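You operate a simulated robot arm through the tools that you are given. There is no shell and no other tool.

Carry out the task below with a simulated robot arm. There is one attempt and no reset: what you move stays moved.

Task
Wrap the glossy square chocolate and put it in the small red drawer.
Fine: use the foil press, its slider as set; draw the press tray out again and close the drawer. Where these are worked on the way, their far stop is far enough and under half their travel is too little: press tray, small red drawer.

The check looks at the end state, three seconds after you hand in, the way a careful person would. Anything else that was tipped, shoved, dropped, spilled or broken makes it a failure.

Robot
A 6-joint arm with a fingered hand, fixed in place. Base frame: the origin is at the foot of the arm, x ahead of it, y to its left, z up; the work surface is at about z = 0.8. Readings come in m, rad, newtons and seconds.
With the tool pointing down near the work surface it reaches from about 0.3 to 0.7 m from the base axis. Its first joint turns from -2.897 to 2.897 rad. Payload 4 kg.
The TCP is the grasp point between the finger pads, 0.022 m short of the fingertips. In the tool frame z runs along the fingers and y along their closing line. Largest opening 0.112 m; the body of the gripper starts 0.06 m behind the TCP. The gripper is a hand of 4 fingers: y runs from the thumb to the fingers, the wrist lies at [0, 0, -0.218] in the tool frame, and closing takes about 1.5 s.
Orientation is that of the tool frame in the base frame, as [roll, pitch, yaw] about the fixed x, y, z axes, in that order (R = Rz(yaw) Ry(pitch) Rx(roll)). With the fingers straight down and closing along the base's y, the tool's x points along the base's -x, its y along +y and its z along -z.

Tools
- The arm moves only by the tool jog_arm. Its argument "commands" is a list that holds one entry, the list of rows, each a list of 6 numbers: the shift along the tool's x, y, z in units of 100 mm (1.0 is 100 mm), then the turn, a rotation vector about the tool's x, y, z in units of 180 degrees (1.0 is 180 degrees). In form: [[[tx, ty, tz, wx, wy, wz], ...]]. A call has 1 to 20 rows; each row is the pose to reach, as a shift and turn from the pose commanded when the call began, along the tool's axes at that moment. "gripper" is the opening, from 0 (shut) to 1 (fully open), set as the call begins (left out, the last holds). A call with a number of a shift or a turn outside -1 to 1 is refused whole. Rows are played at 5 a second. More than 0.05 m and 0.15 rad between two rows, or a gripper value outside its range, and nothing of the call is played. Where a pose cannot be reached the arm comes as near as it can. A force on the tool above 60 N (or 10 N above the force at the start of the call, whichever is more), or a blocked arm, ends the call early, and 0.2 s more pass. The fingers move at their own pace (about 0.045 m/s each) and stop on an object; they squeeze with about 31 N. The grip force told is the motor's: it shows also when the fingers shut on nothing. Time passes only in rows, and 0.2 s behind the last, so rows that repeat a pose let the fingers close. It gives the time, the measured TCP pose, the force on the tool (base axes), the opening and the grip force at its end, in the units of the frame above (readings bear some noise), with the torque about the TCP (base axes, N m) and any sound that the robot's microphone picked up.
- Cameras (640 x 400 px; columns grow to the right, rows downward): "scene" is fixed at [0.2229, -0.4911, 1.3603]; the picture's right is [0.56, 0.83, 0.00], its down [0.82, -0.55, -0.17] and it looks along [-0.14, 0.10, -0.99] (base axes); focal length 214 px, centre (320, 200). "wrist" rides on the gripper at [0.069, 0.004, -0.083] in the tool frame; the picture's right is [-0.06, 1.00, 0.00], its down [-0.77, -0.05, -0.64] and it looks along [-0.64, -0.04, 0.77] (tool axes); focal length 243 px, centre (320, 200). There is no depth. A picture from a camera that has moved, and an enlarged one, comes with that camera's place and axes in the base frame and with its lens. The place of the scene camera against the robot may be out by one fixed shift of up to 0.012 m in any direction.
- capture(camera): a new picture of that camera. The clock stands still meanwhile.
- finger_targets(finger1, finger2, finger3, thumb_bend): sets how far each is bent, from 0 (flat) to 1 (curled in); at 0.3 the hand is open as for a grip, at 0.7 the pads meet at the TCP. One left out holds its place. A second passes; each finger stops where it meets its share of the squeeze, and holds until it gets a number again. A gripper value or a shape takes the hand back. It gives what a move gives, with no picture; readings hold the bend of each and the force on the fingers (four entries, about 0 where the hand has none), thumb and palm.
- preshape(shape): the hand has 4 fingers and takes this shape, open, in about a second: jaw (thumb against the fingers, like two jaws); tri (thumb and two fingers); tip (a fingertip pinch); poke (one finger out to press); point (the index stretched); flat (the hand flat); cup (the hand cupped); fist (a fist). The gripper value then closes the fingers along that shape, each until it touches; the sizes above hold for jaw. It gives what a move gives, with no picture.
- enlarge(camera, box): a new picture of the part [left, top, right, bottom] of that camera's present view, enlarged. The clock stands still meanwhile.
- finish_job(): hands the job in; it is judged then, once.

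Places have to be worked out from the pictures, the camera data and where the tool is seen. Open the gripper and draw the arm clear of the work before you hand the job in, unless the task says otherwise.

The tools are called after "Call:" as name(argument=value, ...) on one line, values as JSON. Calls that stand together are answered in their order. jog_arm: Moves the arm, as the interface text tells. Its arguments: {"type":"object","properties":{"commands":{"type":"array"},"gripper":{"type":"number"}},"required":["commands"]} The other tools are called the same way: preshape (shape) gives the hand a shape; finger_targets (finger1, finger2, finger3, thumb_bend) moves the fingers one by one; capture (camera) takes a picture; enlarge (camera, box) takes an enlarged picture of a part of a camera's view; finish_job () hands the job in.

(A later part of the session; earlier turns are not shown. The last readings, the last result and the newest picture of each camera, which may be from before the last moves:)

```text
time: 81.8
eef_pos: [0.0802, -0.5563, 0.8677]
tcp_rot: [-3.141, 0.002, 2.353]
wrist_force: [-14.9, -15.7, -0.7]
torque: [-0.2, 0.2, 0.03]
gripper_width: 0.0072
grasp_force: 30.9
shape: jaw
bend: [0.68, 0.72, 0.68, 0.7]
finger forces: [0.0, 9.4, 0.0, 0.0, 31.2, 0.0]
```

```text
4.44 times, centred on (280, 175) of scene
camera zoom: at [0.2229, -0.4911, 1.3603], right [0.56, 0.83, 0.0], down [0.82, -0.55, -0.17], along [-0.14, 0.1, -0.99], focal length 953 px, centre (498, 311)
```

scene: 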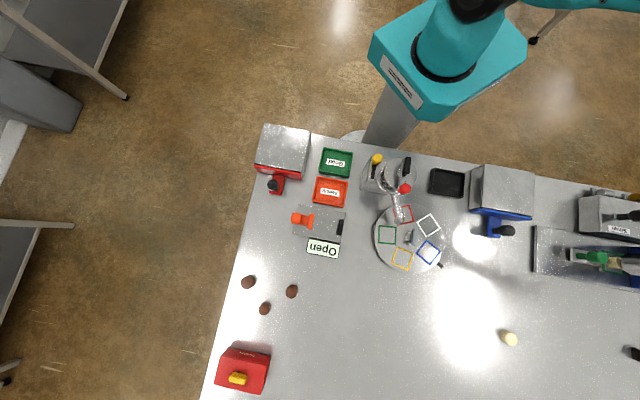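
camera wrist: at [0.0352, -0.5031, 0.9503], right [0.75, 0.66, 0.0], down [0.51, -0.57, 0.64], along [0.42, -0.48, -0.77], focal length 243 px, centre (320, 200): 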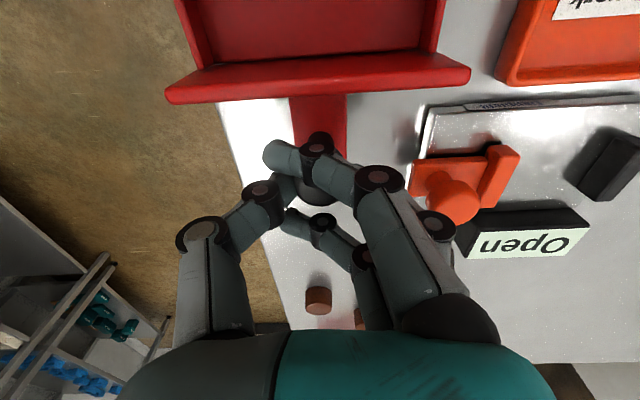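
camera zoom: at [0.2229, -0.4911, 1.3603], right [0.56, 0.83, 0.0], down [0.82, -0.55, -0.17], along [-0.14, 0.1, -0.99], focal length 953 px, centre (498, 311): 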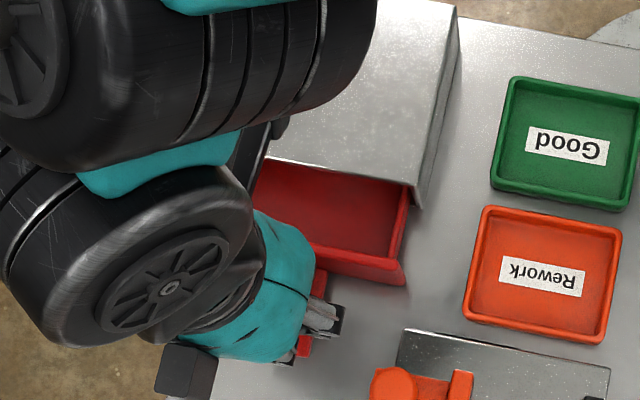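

The drawer is sliding out nicely. The orange slide knob next to the hand has about a centimetre of clearance; I pull another 20 mm and check.

Call:
jog_arm(commands=[[[-0.07, 0, 0, 0, 0, 0], [-0.14, 0, 0, 0, 0, 0], [-0.2, 0, 0, 0, 0, 0]]])

Call:
capture(camera="wrist")

```text
time: 82.6
eef_pos: [0.0943, -0.5681, 0.8675]
tcp_rot: [-3.141, -0.001, 2.356]
wrist_force: [-17.3, -15.4, 2.6]
torque: [-0.21, 0.23, 0.06]
gripper_width: 0.0074
grasp_force: 30.7
shape: jaw
bend: [0.68, 0.72, 0.68, 0.7]
finger forces: [0.0, 9.5, 0.1, 0.0, 31.8, 0.0]
```

```text
taken
camera wrist: at [0.049, -0.5166, 0.9501], right [0.75, 0.66, 0.0], down [0.51, -0.57, 0.64], along [0.42, -0.48, -0.77], focal length 243 px, centre (320, 200)
```

wrist: 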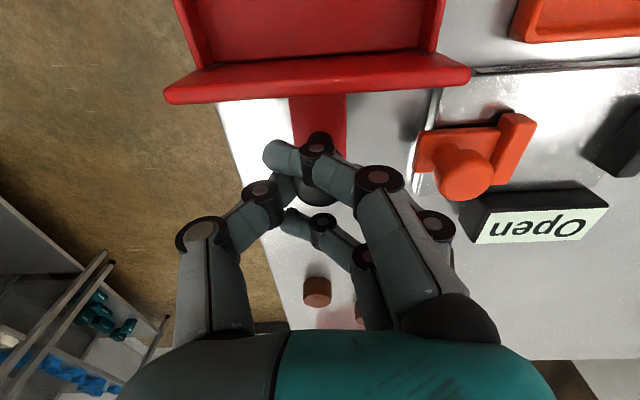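

All clear and still sliding. Another 20 mm.

Call:
jog_arm(commands=[[[-0.07, 0, 0, 0, 0, 0], [-0.14, 0, 0, 0, 0, 0], [-0.2, 0, 0, 0, 0, 0]]])

Call:
capture(camera="wrist")

Call:
enlarge(camera="scene", box=[220, 130, 340, 220])

```text
time: 83.4
eef_pos: [0.1088, -0.5827, 0.8682]
tcp_rot: [-3.139, 0.0, 2.355]
wrist_force: [-14.7, -14.2, 4.2]
torque: [-0.21, 0.2, 0.03]
gripper_width: 0.0077
grasp_force: 30.6
shape: jaw
bend: [0.68, 0.72, 0.68, 0.7]
finger forces: [0.0, 10.4, 0.0, 0.1, 30.2, 0.0]
```

```text
taken
camera wrist: at [0.0628, -0.5308, 0.95], right [0.75, 0.66, 0.0], down [0.51, -0.58, 0.64], along [0.42, -0.48, -0.77], focal length 243 px, centre (320, 200)
```

wrist: 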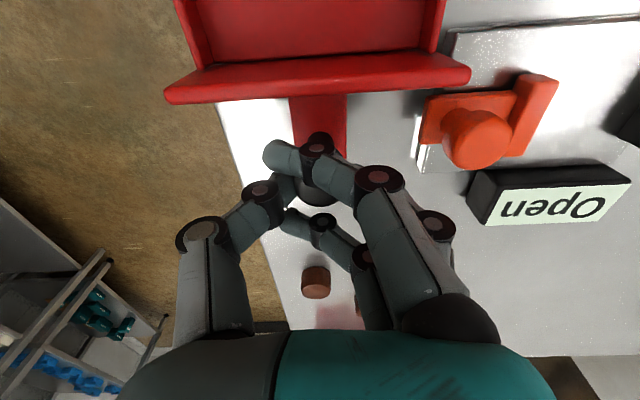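

```text
4.44 times, centred on (280, 175) of scene
camera zoom: at [0.2229, -0.4911, 1.3603], right [0.56, 0.83, 0.0], down [0.82, -0.55, -0.17], along [-0.14, 0.1, -0.99], focal length 953 px, centre (498, 311)
```

zoom: 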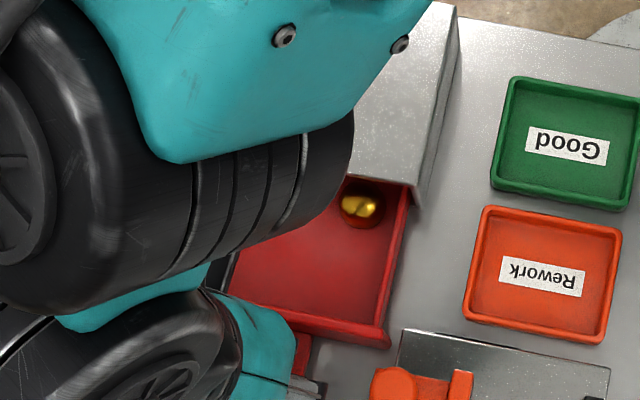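

A gold-wrapped round piece is already in the drawer; I'll leave it alone. The drawer is 80 mm out; I try another 15 mm for the stop.

Call:
jog_arm(commands=[[[-0.05, 0, 0, 0, 0, 0], [-0.1, 0, 0, 0, 0, 0], [-0.15, 0, 0, 0, 0, 0]]])

Call:
capture(camera="wrist")

```text
time: 84.2
eef_pos: [0.1239, -0.5926, 0.8676]
tcp_rot: [3.139, 0.003, 2.366]
wrist_force: [-1.5, -0.5, 5.8]
torque: [-0.06, 0.2, 0.03]
gripper_width: 0.0011
grasp_force: 30.8
shape: jaw
bend: [0.71, 0.75, 0.68, 0.75]
finger forces: [5.9, 0.0, 0.0, 0.1, 0.1, 0.0]
```

```text
taken
camera wrist: at [0.0772, -0.5411, 0.9501], right [0.75, 0.67, 0.0], down [0.51, -0.57, 0.64], along [0.43, -0.48, -0.77], focal length 243 px, centre (320, 200)
```

wrist: 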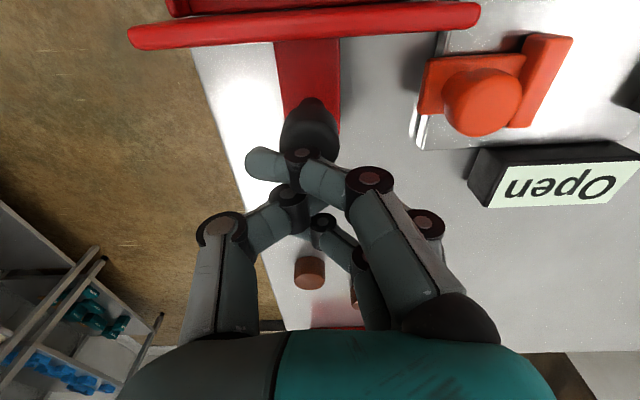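

The hand slipped off because the drawer reached its outer stop. I rise straight up and look at the opened drawer.

Call:
jog_arm(commands=[[[-0.05, 0, -0.3, 0, 0, 0], [-0.05, 0, -0.6, 0, 0, 0], [-0.05, 0, -1.0, 0, 0, 0]]])

Call:
jog_arm(commands=[[[0.3, 0, -0.25, 0, 0, 0], [0.6, 0, -0.5, 0, 0, 0], [1.0, 0, -0.8, 0, 0, 0]]], gripper=0.5)

Call:
capture(camera="wrist")

Call:
enlarge(camera="scene", box=[220, 110, 360, 220])

```text
time: 85.0
eef_pos: [0.1243, -0.5961, 0.9681]
tcp_rot: [3.14, -0.003, 2.355]
wrist_force: [0.5, 0.2, -0.5]
torque: [0.0, 0.02, 0.01]
gripper_width: 0.0008
grasp_force: 31.3
shape: jaw
bend: [0.68, 0.74, 0.68, 0.75]
finger forces: [0.0, 0.0, 0.0, 0.1, 0.0, 0.1]
```

```text
time: 85.8
eef_pos: [0.0514, -0.5237, 1.0474]
tcp_rot: [-3.14, 0.001, 2.356]
wrist_force: [0.9, 0.5, -0.8]
torque: [0.05, -0.02, 0.0]
gripper_width: 0.0555
grasp_force: 0.0
shape: jaw
bend: [0.72, 0.73, 0.72, 0.7]
finger forces: [0.0, 0.0, 0.1, 0.0, 0.0, 0.0]
```

```text
taken
camera wrist: at [0.0062, -0.4724, 1.1301], right [0.75, 0.66, 0.0], down [0.51, -0.58, 0.64], along [0.42, -0.48, -0.77], focal length 243 px, centre (320, 200)
```

wrist: 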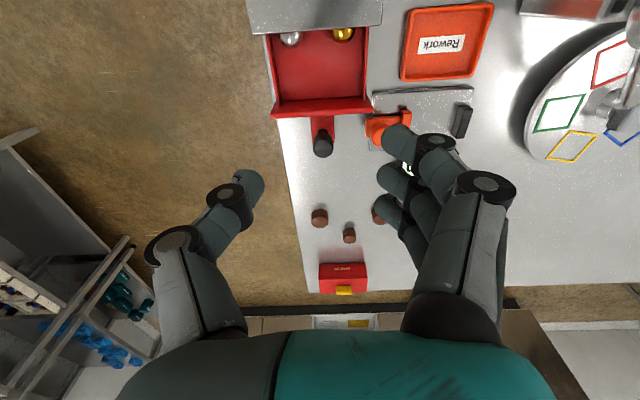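

```text
3.64 times, centred on (290, 165) of scene
camera zoom: at [0.2229, -0.4911, 1.3603], right [0.56, 0.83, 0.0], down [0.82, -0.55, -0.17], along [-0.14, 0.1, -0.99], focal length 780 px, centre (429, 327)
```

zoom: 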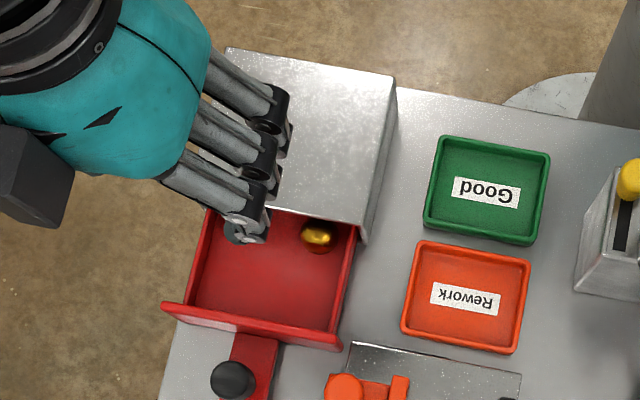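

Inside are a silver and a gold round piece near the back; the front half is free. I enlarge to measure the free space.

Call:
enlarge(camera="wrist", box=[240, 0, 400, 170])

```text
2.35 times, centred on (320, 85) of wrist
camera zoom: at [0.0062, -0.4724, 1.1301], right [0.75, 0.66, 0.0], down [0.51, -0.58, 0.64], along [0.42, -0.48, -0.77], focal length 571 px, centre (320, 471)
```

zoom: 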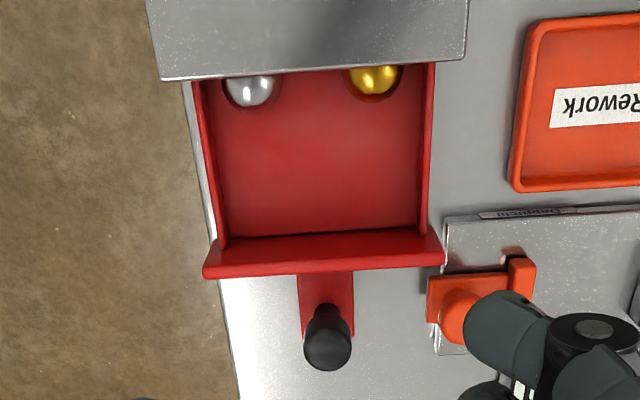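

Free area centres around (0.058, -0.527). To fit inside the drawer I want fingers 1 and 3 tucked away; I test curling them in the air here.

Call:
finger_targets(finger1=1.0, finger2=0.5, finger3=1.0, thumb_bend=0.5)

Call:
capture(camera="wrist")

Call:
finger_targets(finger1=1.0, finger2=0.6, finger3=1.0, thumb_bend=0.6)

Call:
capture(camera="wrist")

```text
time: 86.8
eef_pos: [0.0519, -0.5244, 1.0467]
tcp_rot: [-3.14, 0.0, 2.357]
wrist_force: [0.4, -0.1, -0.2]
torque: [0.0, 0.03, -0.03]
gripper_width: 0.0377
grasp_force: 0.0
shape: fingers
bend: [1.0, 0.5, 1.0, 0.5]
finger forces: [0.0, 0.0, 0.0, 0.0, 0.0, 0.0]
```

```text
taken
camera wrist: at [0.0064, -0.4725, 1.1302], right [0.75, 0.66, 0.0], down [0.51, -0.58, 0.64], along [0.42, -0.48, -0.77], focal length 243 px, centre (320, 200)
```

wrist: 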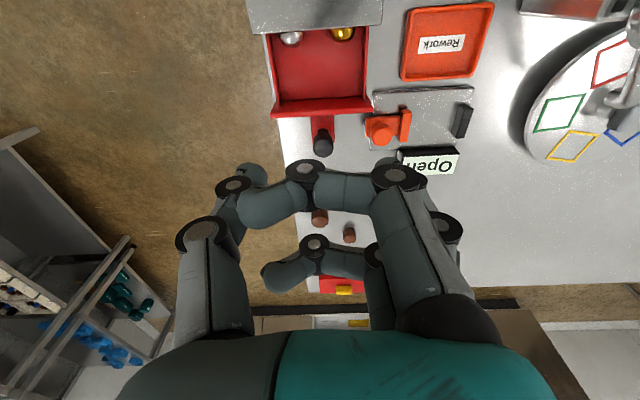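

```text
time: 87.8
eef_pos: [0.0507, -0.5247, 1.0476]
tcp_rot: [-3.139, 0.001, 2.356]
wrist_force: [0.0, -0.5, 0.7]
torque: [0.01, -0.03, 0.0]
gripper_width: 0.0335
grasp_force: 0.0
shape: fingers
bend: [1.0, 0.6, 1.0, 0.6]
finger forces: [0.0, 0.0, 0.0, 0.0, 0.0, 0.0]
```

```text
taken
camera wrist: at [0.0064, -0.4725, 1.1302], right [0.75, 0.66, 0.0], down [0.51, -0.58, 0.64], along [0.42, -0.48, -0.77], focal length 243 px, centre (320, 200)
```

wrist: 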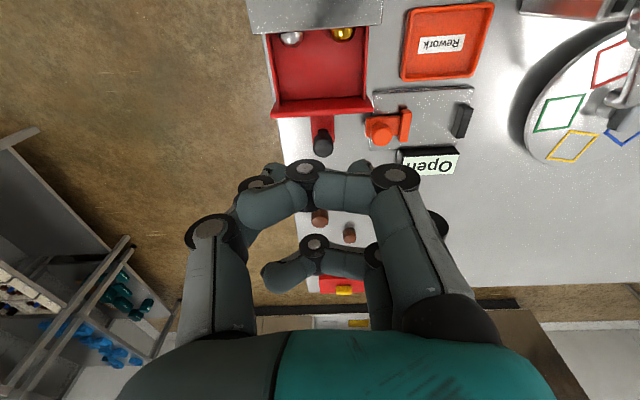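

Curled fingers sit at about TCP level, so in the drawer they'd stay above the walls if I release a few millimetres up. Now I travel back toward the tray along the same safe route.

Call:
preshape(shape="tip")

Call:
jog_arm(commands=[[[-0.04, 0.31, -0.08, 0, 0, 0], [-0.08, 0.62, -0.17, 0, 0, 0], [-0.113, 0.92, -0.25, 0, 0, 0]]])

Call:
jog_arm(commands=[[[-0.04, 0.31, -0.08, 0, 0, 0], [-0.08, 0.62, -0.17, 0, 0, 0], [-0.113, 0.92, -0.25, 0, 0, 0]]])

Call:
jog_arm(commands=[[[-0.17, 0.29, 0, 0, 0, 0], [-0.34, 0.58, 0, 0, 0, 0], [-0.516, 0.87, 0, 0, 0, 0]]])

Call:
jog_arm(commands=[[[-0.09, 0.33, 0, 0, 0, 0], [-0.19, 0.66, 0, 0, 0, 0], [-0.283, 0.99, 0, 0, 0, 0]]])

Call:
jog_arm(commands=[[[0, 0.33, 0, 0, 0, 0], [0, 0.66, 0, 0, 0, 0], [0, 0.99, 0, 0, 0, 0]]])

Call:
jog_arm(commands=[[[0.05, 0.16, 0, 0, 0, -0.042], [0.09, 0.33, 0, 0, 0, -0.084], [0.14, 0.5, 0, 0, 0, -0.126], [0.19, 0.66, 0, 0, 0, -0.168], [0.24, 0.83, 0, 0, 0, -0.21], [0.283, 0.99, 0, 0, 0, -0.25]]])

Call:
jog_arm(commands=[[[-0.09, 0.16, 0.1, 0, 0, -0.042], [-0.18, 0.33, 0.2, 0, 0, -0.084], [-0.27, 0.49, 0.3, 0, 0, -0.126], [-0.37, 0.65, 0.4, 0, 0, -0.168], [-0.46, 0.82, 0.5, 0, 0, -0.21], [-0.55, 0.98, 0.6, 0, 0, -0.25]]])

Call:
capture(camera="wrist")

```text
time: 88.7
eef_pos: [0.0518, -0.5243, 1.047]
tcp_rot: [-3.14, 0.002, 2.355]
wrist_force: [0.2, -0.3, -0.4]
torque: [-0.02, -0.01, 0.03]
gripper_width: 0.1119
grasp_force: 0.1
shape: tip
bend: [0.03, 0.3, 0.03, 0.3]
finger forces: [0.0, 0.0, 0.0, 0.2, 0.0, 0.1]
```

```text
time: 89.5
eef_pos: [0.1245, -0.4684, 1.0726]
tcp_rot: [-3.139, -0.001, 2.354]
wrist_force: [-0.4, 0.3, 0.5]
torque: [-0.02, 0.0, 0.01]
gripper_width: 0.1119
grasp_force: 0.1
shape: tip
bend: [0.03, 0.3, 0.03, 0.3]
finger forces: [0.0, 0.0, 0.0, 0.1, 0.1, 0.1]
```

```text
time: 90.3
eef_pos: [0.199, -0.4114, 1.0965]
tcp_rot: [-3.139, -0.001, 2.353]
wrist_force: [-0.1, 0.6, -0.2]
torque: [0.0, 0.03, -0.02]
gripper_width: 0.1119
grasp_force: 0.2
shape: tip
bend: [0.03, 0.3, 0.03, 0.3]
finger forces: [0.0, 0.1, 0.0, 0.0, 0.0, 0.0]
```

```text
time: 91.1
eef_pos: [0.2961, -0.3847, 1.0957]
tcp_rot: [-3.139, 0.0, 2.356]
wrist_force: [-0.4, -0.2, -0.5]
torque: [-0.01, -0.01, 0.01]
gripper_width: 0.112
grasp_force: 0.0
shape: tip
bend: [0.03, 0.3, 0.03, 0.3]
finger forces: [0.0, 0.0, 0.0, 0.0, 0.1, 0.0]
```

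```text
time: 91.9
eef_pos: [0.3861, -0.3359, 1.0942]
tcp_rot: [-3.14, 0.0, 2.354]
wrist_force: [0.7, -0.3, 0.2]
torque: [0.0, -0.03, 0.0]
gripper_width: 0.1122
grasp_force: 0.0
shape: tip
bend: [0.03, 0.3, 0.03, 0.3]
finger forces: [0.0, 0.1, 0.0, 0.0, 0.0, 0.0]
```

```text
time: 92.7
eef_pos: [0.4561, -0.2657, 1.0968]
tcp_rot: [-3.14, 0.0, 2.355]
wrist_force: [1.1, 0.7, 0.0]
torque: [-0.01, -0.01, 0.02]
gripper_width: 0.1119
grasp_force: 0.0
shape: tip
bend: [0.03, 0.3, 0.03, 0.3]
finger forces: [0.1, 0.1, 0.0, 0.0, 0.0, 0.1]
```

```text
time: 94.1
eef_pos: [0.5056, -0.1764, 1.0963]
tcp_rot: [-3.14, 0.0, -3.14]
wrist_force: [0.1, -0.1, 0.4]
torque: [-0.04, -0.01, 0.0]
gripper_width: 0.1121
grasp_force: 0.0
shape: tip
bend: [0.03, 0.3, 0.03, 0.3]
finger forces: [0.0, 0.0, 0.0, 0.1, 0.0, 0.0]
```

```text
time: 95.5
eef_pos: [0.5617, -0.0778, 1.0366]
tcp_rot: [3.14, -0.001, -2.355]
wrist_force: [-0.1, -0.2, 0.3]
torque: [-0.02, -0.02, 0.0]
gripper_width: 0.112
grasp_force: 0.0
shape: tip
bend: [0.03, 0.3, 0.03, 0.3]
finger forces: [0.0, 0.1, 0.0, 0.0, 0.0, 0.1]
```

```text
taken
camera wrist: at [0.5107, -0.1247, 1.1192], right [-0.66, 0.75, 0.0], down [0.58, 0.51, 0.64], along [0.48, 0.42, -0.77], focal length 243 px, centre (320, 200)
```

wrist: 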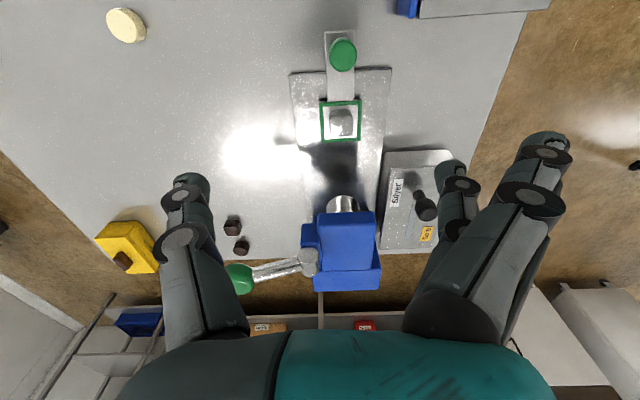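

The tray and the silver square are in view; I enlarge them to measure the chocolate's place and angle.

Call:
enlarge(camera="wrist", box=[290, 80, 390, 155])

```text
5.33 times, centred on (340, 118) of wrist
camera zoom: at [0.5107, -0.1247, 1.1192], right [-0.66, 0.75, 0.0], down [0.58, 0.51, 0.64], along [0.48, 0.42, -0.77], focal length 1294 px, centre (213, 640)
```

zoom: 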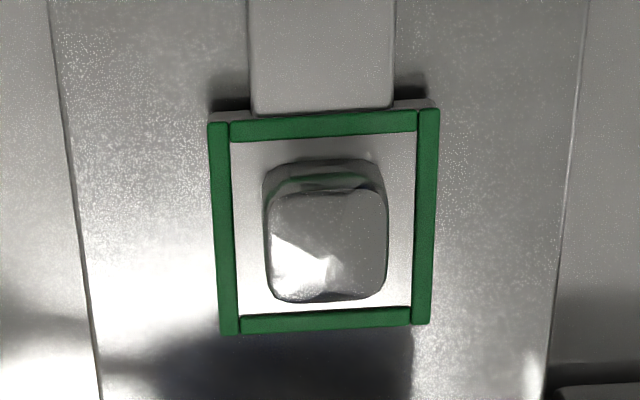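

The silver square is centred at about (0.581, -0.029), aligned with the tray. I come above it with a slight tilt and a 45 mm gap.

Call:
jog_arm(commands=[[[-0.11, 0.05, 0.25, 0, -0.016, 0], [-0.23, 0.1, 0.5, 0, -0.032, 0], [-0.35, 0.15, 0.75, 0, -0.048, 0], [-0.469, 0.209, 1.0, 0, -0.0637, 0]]], gripper=0.42)

Call:
jog_arm(commands=[[[0.04, 0, 0.19, 0, 0, 0], [0.08, 0, 0.38, 0, 0, 0], [0.12, 0, 0.58, 0, 0, 0]]])

Call:
capture(camera="wrist")

Call:
enlarge(camera="wrist", box=[220, 60, 420, 220])

```text
time: 96.5
eef_pos: [0.5814, -0.0297, 0.9353]
tcp_rot: [3.141, 0.199, -2.356]
wrist_force: [-0.5, 0.1, -1.1]
torque: [0.0, 0.01, -0.02]
gripper_width: 0.0476
grasp_force: 0.1
shape: tip
bend: [0.03, 0.73, 0.03, 0.7]
finger forces: [0.1, 0.0, 0.0, 0.0, 0.1, 0.0]
```

```text
time: 97.3
eef_pos: [0.5807, -0.0302, 0.8764]
tcp_rot: [3.141, 0.199, -2.354]
wrist_force: [0.5, -0.5, -1.0]
torque: [0.01, 0.0, -0.03]
gripper_width: 0.0474
grasp_force: 0.0
shape: tip
bend: [0.03, 0.73, 0.03, 0.7]
finger forces: [0.0, 0.1, 0.0, 0.0, 0.0, 0.0]
```

```text
taken
camera wrist: at [0.5173, -0.0881, 0.9439], right [-0.66, 0.75, 0.01], down [0.48, 0.41, 0.78], along [0.58, 0.52, -0.63], focal length 243 px, centre (320, 200)
```

wrist: 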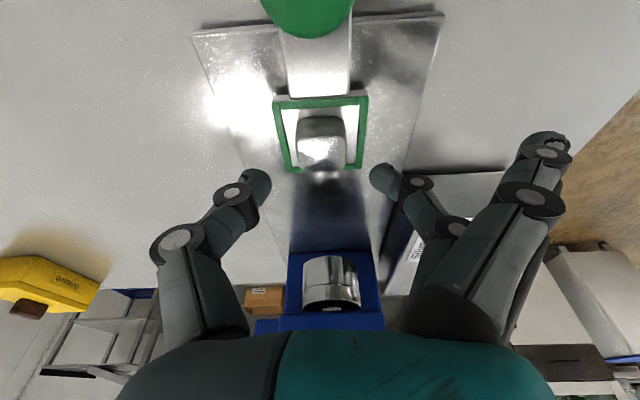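

```text
2.50 times, centred on (320, 140) of wrist
camera zoom: at [0.5173, -0.0881, 0.9439], right [-0.66, 0.75, 0.01], down [0.48, 0.41, 0.78], along [0.58, 0.52, -0.63], focal length 606 px, centre (320, 350)
```

zoom: 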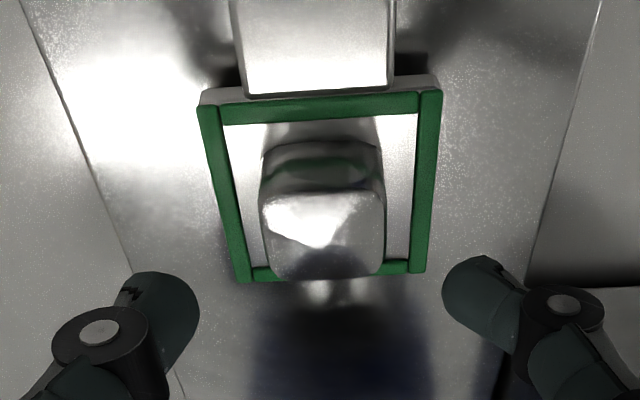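

Centred between the pads. I lower to z≈0.851, just above the rim for the tips, and close.

Call:
jog_arm(commands=[[[0.017, 0, 0.08, 0, 0, 0], [0.035, 0, 0.17, 0, 0, 0], [0.051, 0, 0.25, 0, 0, 0]]])

Call:
jog_arm(commands=[[[0, 0, 0, 0, 0, 0], [0, 0, 0, 0, 0, 0], [0, 0, 0, 0, 0, 0], [0, 0, 0, 0, 0, 0], [0, 0, 0, 0, 0, 0]]], gripper=0.15)

Call:
capture(camera="wrist")

```text
time: 98.1
eef_pos: [0.5812, -0.03, 0.8516]
tcp_rot: [3.141, 0.198, -2.356]
wrist_force: [0.0, -0.8, -0.2]
torque: [0.0, -0.02, 0.05]
gripper_width: 0.0477
grasp_force: 0.0
shape: tip
bend: [0.03, 0.73, 0.03, 0.7]
finger forces: [0.0, 0.0, 0.1, 0.1, 0.1, 0.0]
```

```text
time: 99.3
eef_pos: [0.5802, -0.0311, 0.851]
tcp_rot: [-3.141, 0.198, -2.356]
wrist_force: [0.7, -0.7, -0.4]
torque: [0.0, -0.02, -0.03]
gripper_width: 0.0208
grasp_force: 31.3
shape: tip
bend: [0.29, 0.73, 0.29, 0.7]
finger forces: [0.0, 28.0, 0.0, 0.0, 28.0, 0.0]
```

```text
taken
camera wrist: at [0.5176, -0.088, 0.9189], right [-0.66, 0.75, 0.01], down [0.48, 0.41, 0.78], along [0.58, 0.52, -0.63], focal length 243 px, centre (320, 200)
```

wrist: 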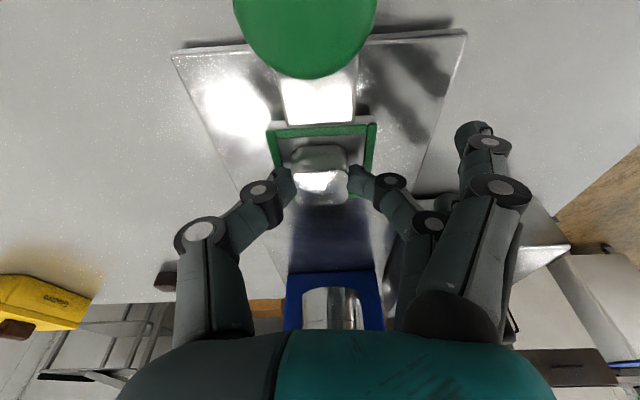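

Gripped with 28 N on each pad and level. I lift straight up slowly.

Call:
jog_arm(commands=[[[-0.02, 0, -0.1, 0, 0, 0], [-0.06, 0, -0.3, 0, 0, 0], [-0.11, 0, -0.55, 0, 0, 0], [-0.19, 0, -0.95, 0, 0, 0]]])

Call:
capture(camera="wrist")

Call:
enlarge(camera="scene", box=[480, 180, 640, 300])

```text
time: 100.3
eef_pos: [0.5806, -0.0305, 0.9481]
tcp_rot: [3.142, 0.199, -2.358]
wrist_force: [0.9, -0.1, -0.4]
torque: [0.05, 0.0, 0.01]
gripper_width: 0.0209
grasp_force: 31.5
shape: tip
bend: [0.3, 0.73, 0.3, 0.7]
finger forces: [0.1, 28.0, 0.0, 0.0, 28.0, 0.0]
```

```text
taken
camera wrist: at [0.518, -0.0881, 1.0158], right [-0.66, 0.75, 0.01], down [0.48, 0.41, 0.78], along [0.58, 0.52, -0.63], focal length 243 px, centre (320, 200)
```

wrist: 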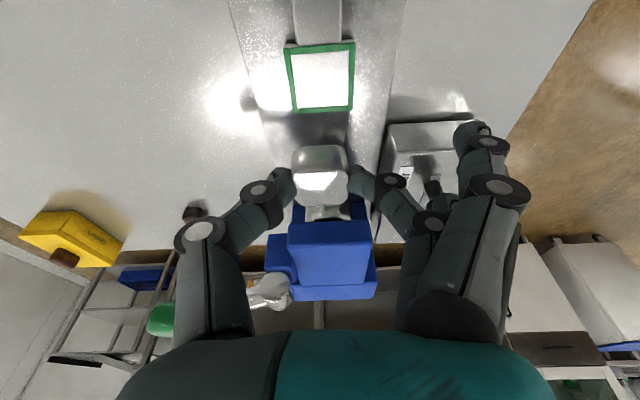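

```text
3.33 times, centred on (560, 240) of scene
camera zoom: at [0.2229, -0.4911, 1.3603], right [0.56, 0.83, 0.0], down [0.82, -0.55, -0.17], along [-0.14, 0.1, -0.99], focal length 715 px, centre (-480, 67)
```

zoom: 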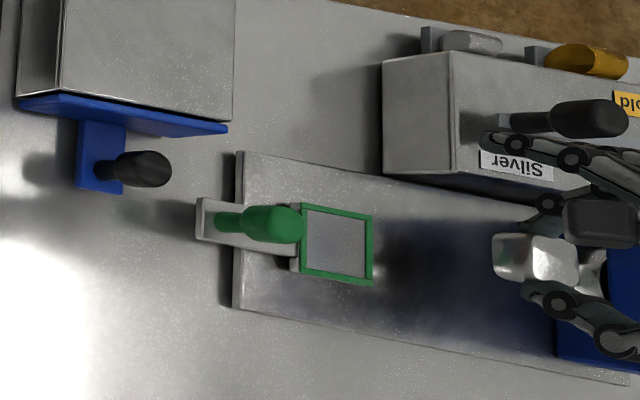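

The wrapped chocolate is held and the tray stays empty and drawn out. I carry it along the safe route back to the red drawer.

Call:
jog_arm(commands=[[[-0.04, 0, -0.23, 0, 0.016, 0], [-0.09, 0, -0.46, 0, 0.032, 0], [-0.14, 0, -0.7, 0, 0.048, 0], [-0.188, 0, -0.931, 0, 0.0634, 0]]])

Call:
jog_arm(commands=[[[0.16, -0.02, -0.09, 0, 0, 0.042], [0.33, -0.05, -0.18, 0, 0, 0.084], [0.49, -0.07, -0.27, 0, 0, 0.126], [0.66, -0.09, -0.36, 0, 0, 0.168], [0.82, -0.12, -0.45, 0, 0, 0.21], [0.99, -0.141, -0.5, 0, 0, 0.25]]])

Call:
jog_arm(commands=[[[0.1, -0.16, 0, 0, 0, 0.042], [0.2, -0.33, 0, 0, 0, 0.084], [0.3, -0.5, 0, 0, 0, 0.126], [0.4, -0.66, 0, 0, 0, 0.168], [0.5, -0.83, 0, 0, 0, 0.21], [0.6, -1.0, 0, 0, 0, 0.25]]])

Call:
jog_arm(commands=[[[-0.18, -0.21, 0, 0, 0, 0], [-0.36, -0.417, 0, 0, 0, 0], [-0.36, -0.7, 0, 0, 0, 0], [-0.36, -1.0, 0, 0, 0, 0]]])

Call:
capture(camera="wrist")

```text
time: 101.3
eef_pos: [0.5784, -0.0313, 1.0444]
tcp_rot: [-3.14, -0.001, -2.356]
wrist_force: [0.5, -0.9, -0.5]
torque: [-0.01, 0.01, 0.01]
gripper_width: 0.0208
grasp_force: 31.1
shape: tip
bend: [0.3, 0.73, 0.3, 0.7]
finger forces: [0.0, 28.0, 0.1, 0.1, 28.0, 0.1]
```

```text
time: 102.7
eef_pos: [0.52, -0.1102, 1.0941]
tcp_rot: [3.142, -0.001, 3.138]
wrist_force: [-0.5, -0.5, 0.9]
torque: [-0.04, -0.01, 0.01]
gripper_width: 0.0206
grasp_force: 30.9
shape: tip
bend: [0.3, 0.73, 0.3, 0.7]
finger forces: [0.0, 28.0, 0.1, 0.0, 27.9, 0.0]
```

```text
time: 104.1
eef_pos: [0.4598, -0.2123, 1.0928]
tcp_rot: [-3.141, 0.0, 2.355]
wrist_force: [-0.1, 0.0, 0.0]
torque: [0.01, 0.0, 0.01]
gripper_width: 0.0208
grasp_force: 31.1
shape: tip
bend: [0.3, 0.73, 0.3, 0.7]
finger forces: [0.1, 28.0, 0.0, 0.0, 28.0, 0.1]
```

```text
time: 105.1
eef_pos: [0.4141, -0.3081, 1.0923]
tcp_rot: [3.14, 0.001, 2.356]
wrist_force: [-0.8, 1.2, 0.2]
torque: [0.05, -0.04, 0.01]
gripper_width: 0.0206
grasp_force: 30.9
shape: tip
bend: [0.3, 0.73, 0.3, 0.7]
finger forces: [0.0, 27.9, 0.1, 0.0, 28.0, 0.0]
```

```text
taken
camera wrist: at [0.3689, -0.2561, 1.1761], right [0.75, 0.66, 0.0], down [0.51, -0.58, 0.64], along [0.42, -0.48, -0.77], focal length 243 px, centre (320, 200)
```

wrist: 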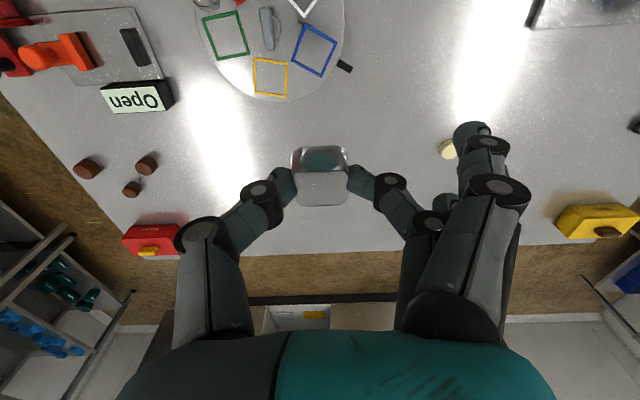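

Chocolate still secure. I continue toward the drawer in three moves at the same height, then over it.

Call:
jog_arm(commands=[[[0.09, -0.33, 0, 0, 0, 0], [0.19, -0.66, 0, 0, 0, 0], [0.283, -0.99, 0, 0, 0, 0]]])

Call:
jog_arm(commands=[[[0.14, -0.33, 0, 0, 0, 0], [0.28, -0.66, 0, 0, 0, 0], [0.424, -0.99, 0, 0, 0, 0]]])

Call:
jog_arm(commands=[[[0.14, -0.33, 0, 0, 0, 0], [0.28, -0.66, 0, 0, 0, 0], [0.424, -0.99, 0, 0, 0, 0]]])

Call:
jog_arm(commands=[[[-0.03, -0.32, 0.1, 0, 0, 0], [-0.07, -0.64, 0.2, 0, 0, 0], [-0.106, -0.955, 0.3, 0, 0, 0]]])

Call:
finger_targets(finger1=1.0, finger3=1.0)

Call:
capture(camera="wrist")

```text
time: 105.9
eef_pos: [0.3243, -0.3563, 1.093]
tcp_rot: [-3.141, 0.0, 2.356]
wrist_force: [-0.6, 0.4, -1.6]
torque: [0.01, 0.03, 0.01]
gripper_width: 0.0209
grasp_force: 31.1
shape: tip
bend: [0.3, 0.73, 0.3, 0.7]
finger forces: [0.1, 27.9, 0.0, 0.0, 27.9, 0.1]
```

```text
time: 106.7
eef_pos: [0.2241, -0.3958, 1.0932]
tcp_rot: [-3.141, 0.0, 2.355]
wrist_force: [-0.3, 1.0, 0.5]
torque: [0.02, -0.01, -0.01]
gripper_width: 0.0209
grasp_force: 31.1
shape: tip
bend: [0.3, 0.73, 0.3, 0.7]
finger forces: [0.0, 27.9, 0.0, 0.0, 28.0, 0.0]
```

```text
time: 107.5
eef_pos: [0.1244, -0.4368, 1.0937]
tcp_rot: [-3.14, -0.001, 2.356]
wrist_force: [-0.5, -0.2, 0.1]
torque: [-0.01, -0.01, 0.03]
gripper_width: 0.0208
grasp_force: 30.7
shape: tip
bend: [0.3, 0.73, 0.3, 0.7]
finger forces: [0.0, 28.0, 0.0, 0.1, 28.0, 0.0]
```

```text
time: 108.3
eef_pos: [0.0641, -0.5124, 1.0628]
tcp_rot: [3.142, 0.001, 2.358]
wrist_force: [-0.5, -0.2, -1.3]
torque: [-0.04, -0.02, 0.02]
gripper_width: 0.0207
grasp_force: 30.8
shape: tip
bend: [0.3, 0.73, 0.3, 0.7]
finger forces: [0.1, 28.0, 0.0, 0.1, 28.1, 0.0]
```

```text
time: 109.3
eef_pos: [0.0641, -0.5113, 1.0645]
tcp_rot: [-3.142, 0.0, 2.354]
wrist_force: [-0.5, -0.6, -0.2]
torque: [0.04, -0.01, 0.02]
gripper_width: 0.0291
grasp_force: 29.4
shape: fingers
bend: [1.0, 0.73, 1.0, 0.7]
finger forces: [0.1, 29.5, 0.1, 0.1, 29.5, 0.0]
```

```text
taken
camera wrist: at [0.0191, -0.46, 1.1466], right [0.75, 0.66, 0.0], down [0.51, -0.58, 0.64], along [0.42, -0.48, -0.77], focal length 243 px, centre (320, 200)
```

wrist: 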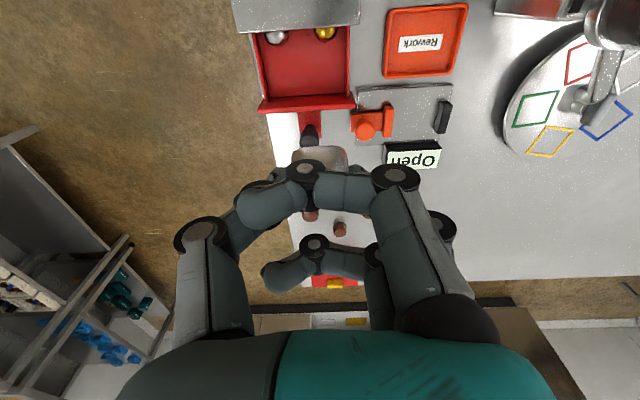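

The grip holds at 29 N with the other fingers curled away. I tilt to level the chocolate and descend to z≈0.96 above the free front half of the drawer.

Call:
jog_arm(commands=[[[-0.012, -0.037, 0.25, 0, -0.016, 0], [-0.025, -0.074, 0.5, 0, -0.032, 0], [-0.037, -0.11, 0.75, 0, -0.048, 0], [-0.05, -0.148, 1.0, 0, -0.0637, 0]]])

Call:
capture(camera="wrist")

Call:
enlarge(camera="scene", box=[200, 110, 340, 220])

```text
time: 110.3
eef_pos: [0.057, -0.5251, 0.9642]
tcp_rot: [-3.141, 0.201, 2.355]
wrist_force: [-0.3, 0.8, 0.1]
torque: [0.01, 0.02, -0.02]
gripper_width: 0.0289
grasp_force: 29.8
shape: fingers
bend: [1.0, 0.73, 1.0, 0.7]
finger forces: [0.1, 29.3, 0.0, 0.0, 29.3, 0.1]
```

```text
taken
camera wrist: at [0.0013, -0.4629, 1.0311], right [0.75, 0.66, 0.01], down [0.4, -0.47, 0.78], along [0.52, -0.58, -0.62], focal length 243 px, centre (320, 200)
```

wrist: 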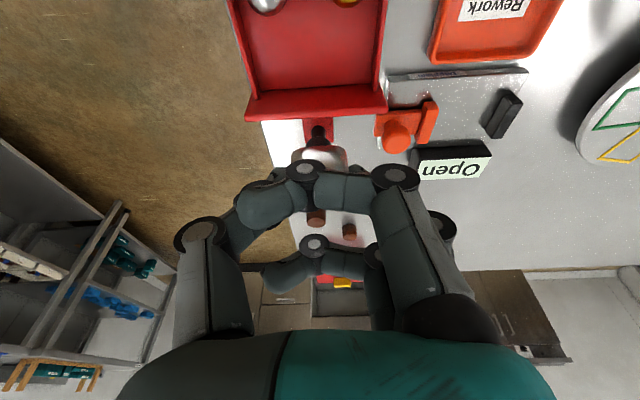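

```text
3.64 times, centred on (270, 165) of scene
camera zoom: at [0.2229, -0.4911, 1.3603], right [0.56, 0.83, 0.0], down [0.82, -0.55, -0.17], along [-0.14, 0.1, -0.99], focal length 780 px, centre (502, 327)
```

zoom: 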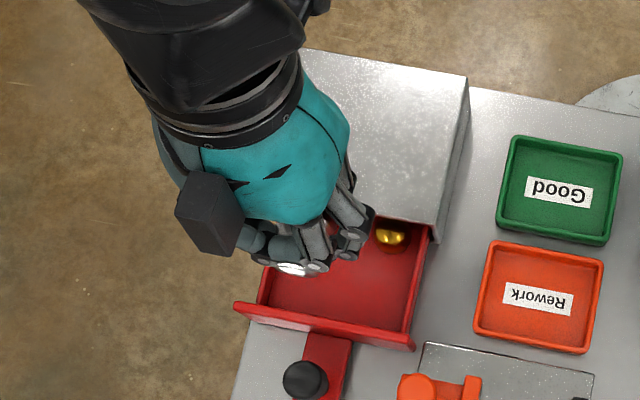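

The target spot lies mid-way in the free area. I descend straight down to z≈0.875 and check.

Call:
jog_arm(commands=[[[0.045, 0, 0.22, 0, 0, 0], [0.09, 0, 0.44, 0, 0, 0], [0.135, 0, 0.66, 0, 0, 0], [0.178, 0, 0.872, 0, 0, 0]]])

Call:
capture(camera="wrist")

Call:
enlarge(camera="scene", box=[220, 130, 320, 210])

```text
time: 111.3
eef_pos: [0.058, -0.5251, 0.8738]
tcp_rot: [3.141, 0.2, 2.356]
wrist_force: [-0.1, 0.9, 0.1]
torque: [0.01, -0.02, -0.02]
gripper_width: 0.029
grasp_force: 29.1
shape: fingers
bend: [1.0, 0.73, 1.0, 0.7]
finger forces: [0.0, 29.2, 0.0, 0.1, 29.2, 0.0]
```

```text
taken
camera wrist: at [0.0013, -0.4634, 0.9414], right [0.75, 0.66, 0.01], down [0.41, -0.47, 0.78], along [0.52, -0.58, -0.62], focal length 243 px, centre (320, 200)
```

wrist: 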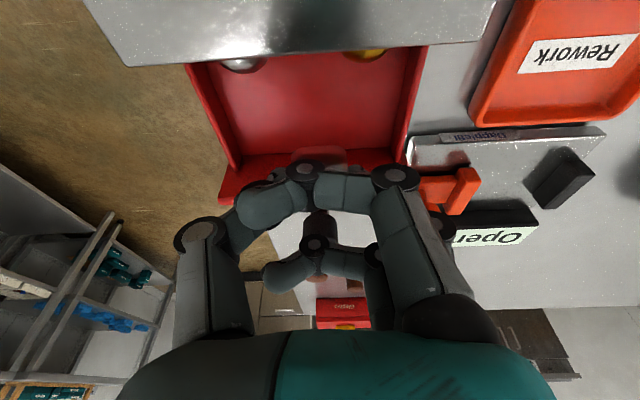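

```text
5.00 times, centred on (270, 170) of scene
camera zoom: at [0.2229, -0.4911, 1.3603], right [0.56, 0.83, 0.0], down [0.82, -0.55, -0.17], along [-0.14, 0.1, -0.99], focal length 1072 px, centre (570, 350)
```

zoom: 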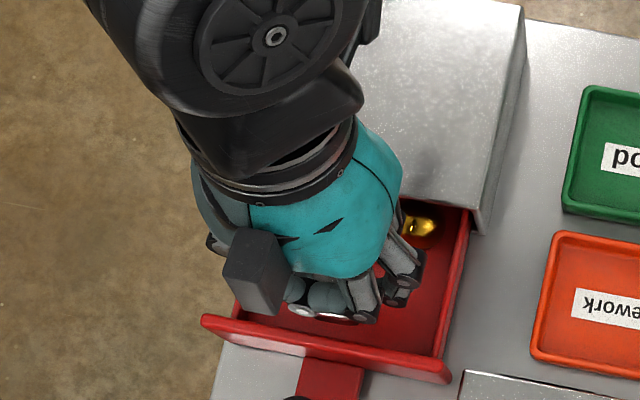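

Clear so far. I go down 20 mm more, then in small steps with force checks.

Call:
jog_arm(commands=[[[0.012, 0, 0.06, 0, 0, 0], [0.025, 0, 0.12, 0, 0, 0], [0.038, 0, 0.186, 0, 0, 0]]])

Call:
jog_arm(commands=[[[0.006, 0, 0.03, 0, 0, 0], [0.012, 0, 0.06, 0, 0, 0]]])

Call:
enlarge(camera="wrist", box=[180, 60, 460, 260])

```text
time: 112.1
eef_pos: [0.056, -0.5255, 0.8551]
tcp_rot: [-3.141, 0.201, 2.356]
wrist_force: [-0.1, 0.1, 0.5]
torque: [0.0, 0.02, -0.02]
gripper_width: 0.0291
grasp_force: 29.6
shape: fingers
bend: [1.0, 0.73, 1.0, 0.7]
finger forces: [0.0, 29.2, 0.0, 0.0, 29.2, 0.0]
```

```text
time: 112.7
eef_pos: [0.0573, -0.5258, 0.8494]
tcp_rot: [3.141, 0.201, 2.358]
wrist_force: [-0.4, -0.1, -0.9]
torque: [0.02, -0.05, 0.01]
gripper_width: 0.029
grasp_force: 29.4
shape: fingers
bend: [1.0, 0.73, 1.0, 0.7]
finger forces: [0.0, 29.2, 0.0, 0.0, 29.1, 0.1]
```

```text
2.00 times, centred on (320, 160) of wrist
camera zoom: at [0.0008, -0.4637, 0.9167], right [0.75, 0.66, 0.01], down [0.41, -0.47, 0.78], along [0.52, -0.58, -0.62], focal length 485 px, centre (320, 280)
```

zoom: 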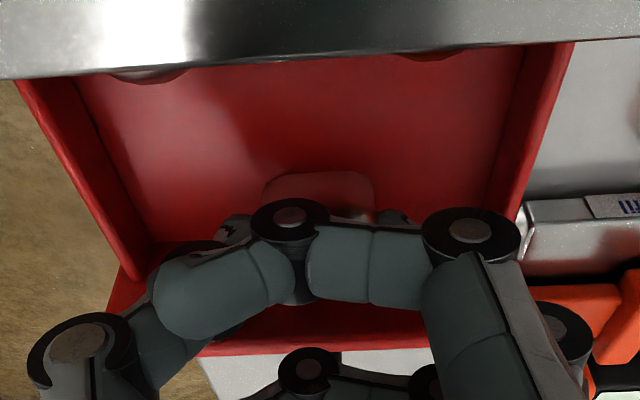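

The chocolate is within the drawer, no contacts. A few more millimetres down.

Call:
jog_arm(commands=[[[0.004, 0, 0.02, 0, 0, 0], [0.008, 0, 0.04, 0, 0, 0]]])

Call:
jog_arm(commands=[[[0.003, 0, 0.015, 0, 0, 0], [0.006, 0, 0.03, 0, 0, 0]]])

Call:
enlarge(camera="wrist", box=[180, 60, 460, 260])

```text
time: 113.3
eef_pos: [0.0563, -0.5254, 0.8452]
tcp_rot: [-3.141, 0.201, 2.356]
wrist_force: [-0.3, -0.1, 0.9]
torque: [0.02, -0.01, 0.01]
gripper_width: 0.029
grasp_force: 28.9
shape: fingers
bend: [1.0, 0.73, 1.0, 0.7]
finger forces: [0.0, 29.1, 0.1, 0.0, 29.2, 0.0]
```

```text
time: 113.9
eef_pos: [0.0576, -0.5247, 0.842]
tcp_rot: [3.141, 0.2, 2.358]
wrist_force: [0.4, -0.5, -0.5]
torque: [-0.02, 0.01, 0.01]
gripper_width: 0.029
grasp_force: 29.6
shape: fingers
bend: [1.0, 0.73, 1.0, 0.7]
finger forces: [0.1, 29.2, 0.1, 0.1, 29.3, 0.0]
```

```text
2.00 times, centred on (320, 160) of wrist
camera zoom: at [0.001, -0.4631, 0.9097], right [0.75, 0.66, 0.01], down [0.41, -0.47, 0.78], along [0.52, -0.58, -0.62], focal length 485 px, centre (320, 280)
```

zoom: 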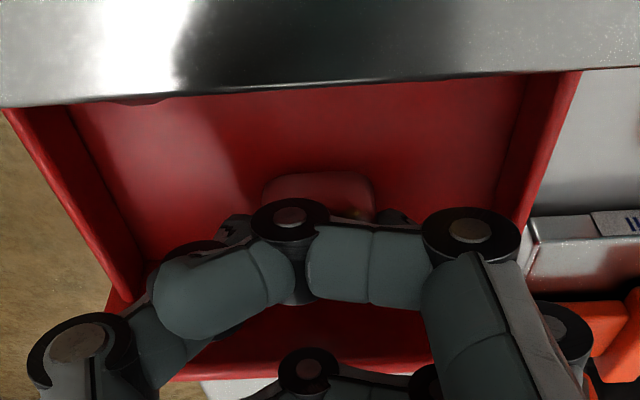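

Still free at z=0.842 (chocolate bottom ≈0.814). I try 4 mm more for contact with the floor.

Call:
jog_arm(commands=[[[0.003, 0, 0.015, 0, 0, 0], [0.006, 0, 0.03, 0, 0, 0], [0.008, 0, 0.04, 0, 0, 0]]])

```text
time: 114.7
eef_pos: [0.0573, -0.5264, 0.8393]
tcp_rot: [-3.139, 0.202, 2.356]
wrist_force: [-0.3, 0.8, 2.1]
torque: [0.02, -0.08, -0.02]
gripper_width: 0.0287
grasp_force: 28.8
shape: fingers
bend: [1.0, 0.73, 1.0, 0.7]
finger forces: [0.0, 29.6, 0.0, 0.1, 29.2, 0.1]
```

Floor contact (2 N). Since the straightened fingertips hang a little lower, I raise 5 mm and then open only thumb and middle finger.

Call:
jog_arm(commands=[[[-0.005, 0, -0.025, 0, 0, 0], [-0.01, 0, -0.05, 0, 0, 0]]])

Call:
finger_targets(finger2=0.55, thumb_bend=0.55)

Call:
enlarge(camera="wrist", box=[180, 60, 460, 260])

```text
time: 115.3
eef_pos: [0.0566, -0.5261, 0.8428]
tcp_rot: [-3.141, 0.198, 2.357]
wrist_force: [-1.0, 0.5, -1.0]
torque: [0.03, 0.04, -0.04]
gripper_width: 0.0288
grasp_force: 29.0
shape: fingers
bend: [1.0, 0.73, 1.0, 0.7]
finger forces: [0.0, 29.1, 0.0, 0.0, 29.2, 0.0]
```

```text
time: 116.3
eef_pos: [0.0575, -0.5258, 0.8447]
tcp_rot: [-3.141, 0.201, 2.357]
wrist_force: [-0.5, -0.1, -0.2]
torque: [-0.01, 0.0, -0.01]
gripper_width: 0.0356
grasp_force: 0.2
shape: fingers
bend: [1.0, 0.55, 1.0, 0.55]
finger forces: [0.1, 0.0, 0.0, 0.1, 0.0, 0.1]
```

```text
2.00 times, centred on (320, 160) of wrist
camera zoom: at [0.0012, -0.4635, 0.9111], right [0.75, 0.66, 0.01], down [0.41, -0.47, 0.78], along [0.52, -0.58, -0.62], focal length 485 px, centre (320, 280)
```

zoom: 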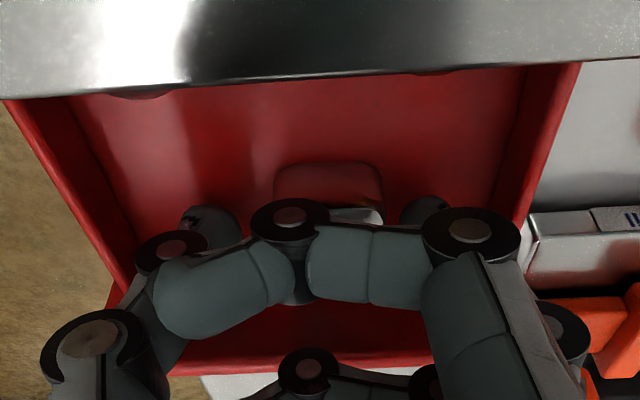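

Released; the chocolate rests on the drawer floor between the open tips. I lift straight up.

Call:
jog_arm(commands=[[[-0.02, 0, -0.1, 0, 0, 0], [-0.06, 0, -0.3, 0, 0, 0], [-0.12, 0, -0.6, 0, 0, 0], [-0.19, 0, -0.95, 0, 0, 0]]])

Call:
jog_arm(commands=[[[0.1, 0, -0.2, 0, 0.021, 0], [0.2, 0, -0.4, 0, 0.042, 0], [0.3, 0, -0.6, 0, 0.0637, 0]]])

Call:
capture(camera="wrist")

Call:
enlarge(camera="wrist", box=[240, 0, 400, 160])

Call:
enlarge(camera="scene", box=[220, 110, 360, 220])

```text
time: 117.3
eef_pos: [0.0565, -0.5264, 0.9403]
tcp_rot: [-3.141, 0.198, 2.355]
wrist_force: [-0.7, 0.5, -1.1]
torque: [0.0, 0.01, 0.0]
gripper_width: 0.0355
grasp_force: 0.1
shape: fingers
bend: [1.0, 0.55, 1.0, 0.55]
finger forces: [0.1, 0.1, 0.0, 0.0, 0.0, 0.0]
```

```text
time: 118.1
eef_pos: [0.027, -0.4961, 0.9931]
tcp_rot: [3.142, 0.001, 2.357]
wrist_force: [0.7, -0.1, -0.5]
torque: [0.0, -0.02, 0.02]
gripper_width: 0.0354
grasp_force: 0.1
shape: fingers
bend: [1.0, 0.55, 1.0, 0.55]
finger forces: [0.1, 0.0, 0.0, 0.0, 0.1, 0.0]
```

```text
taken
camera wrist: at [-0.0173, -0.4452, 1.0759], right [0.75, 0.66, 0.0], down [0.51, -0.58, 0.64], along [0.42, -0.48, -0.77], focal length 243 px, centre (320, 200)
```

wrist: 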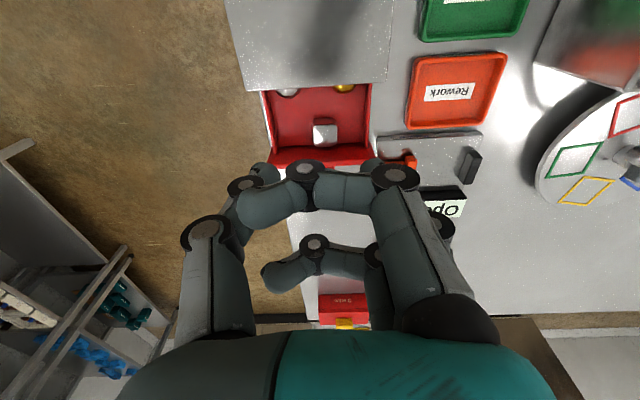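

```text
2.50 times, centred on (320, 80) of wrist
camera zoom: at [-0.0173, -0.4452, 1.0759], right [0.75, 0.66, 0.0], down [0.51, -0.58, 0.64], along [0.42, -0.48, -0.77], focal length 606 px, centre (320, 500)
```

zoom: 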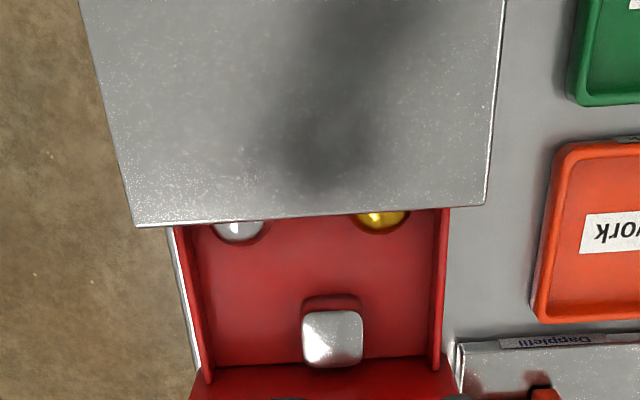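

```text
3.64 times, centred on (290, 165) of scene
camera zoom: at [0.2229, -0.4911, 1.3603], right [0.56, 0.83, 0.0], down [0.82, -0.55, -0.17], along [-0.14, 0.1, -0.99], focal length 780 px, centre (429, 327)
```

zoom: 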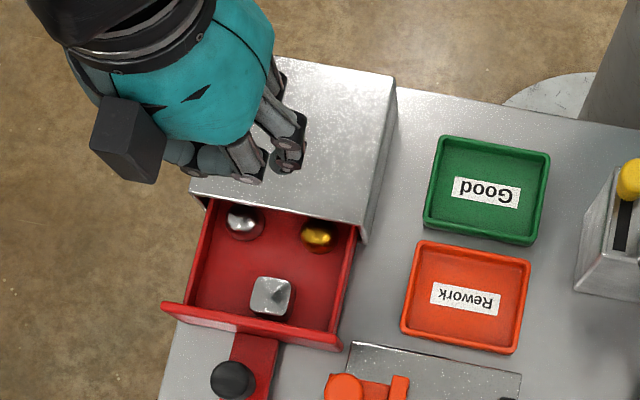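

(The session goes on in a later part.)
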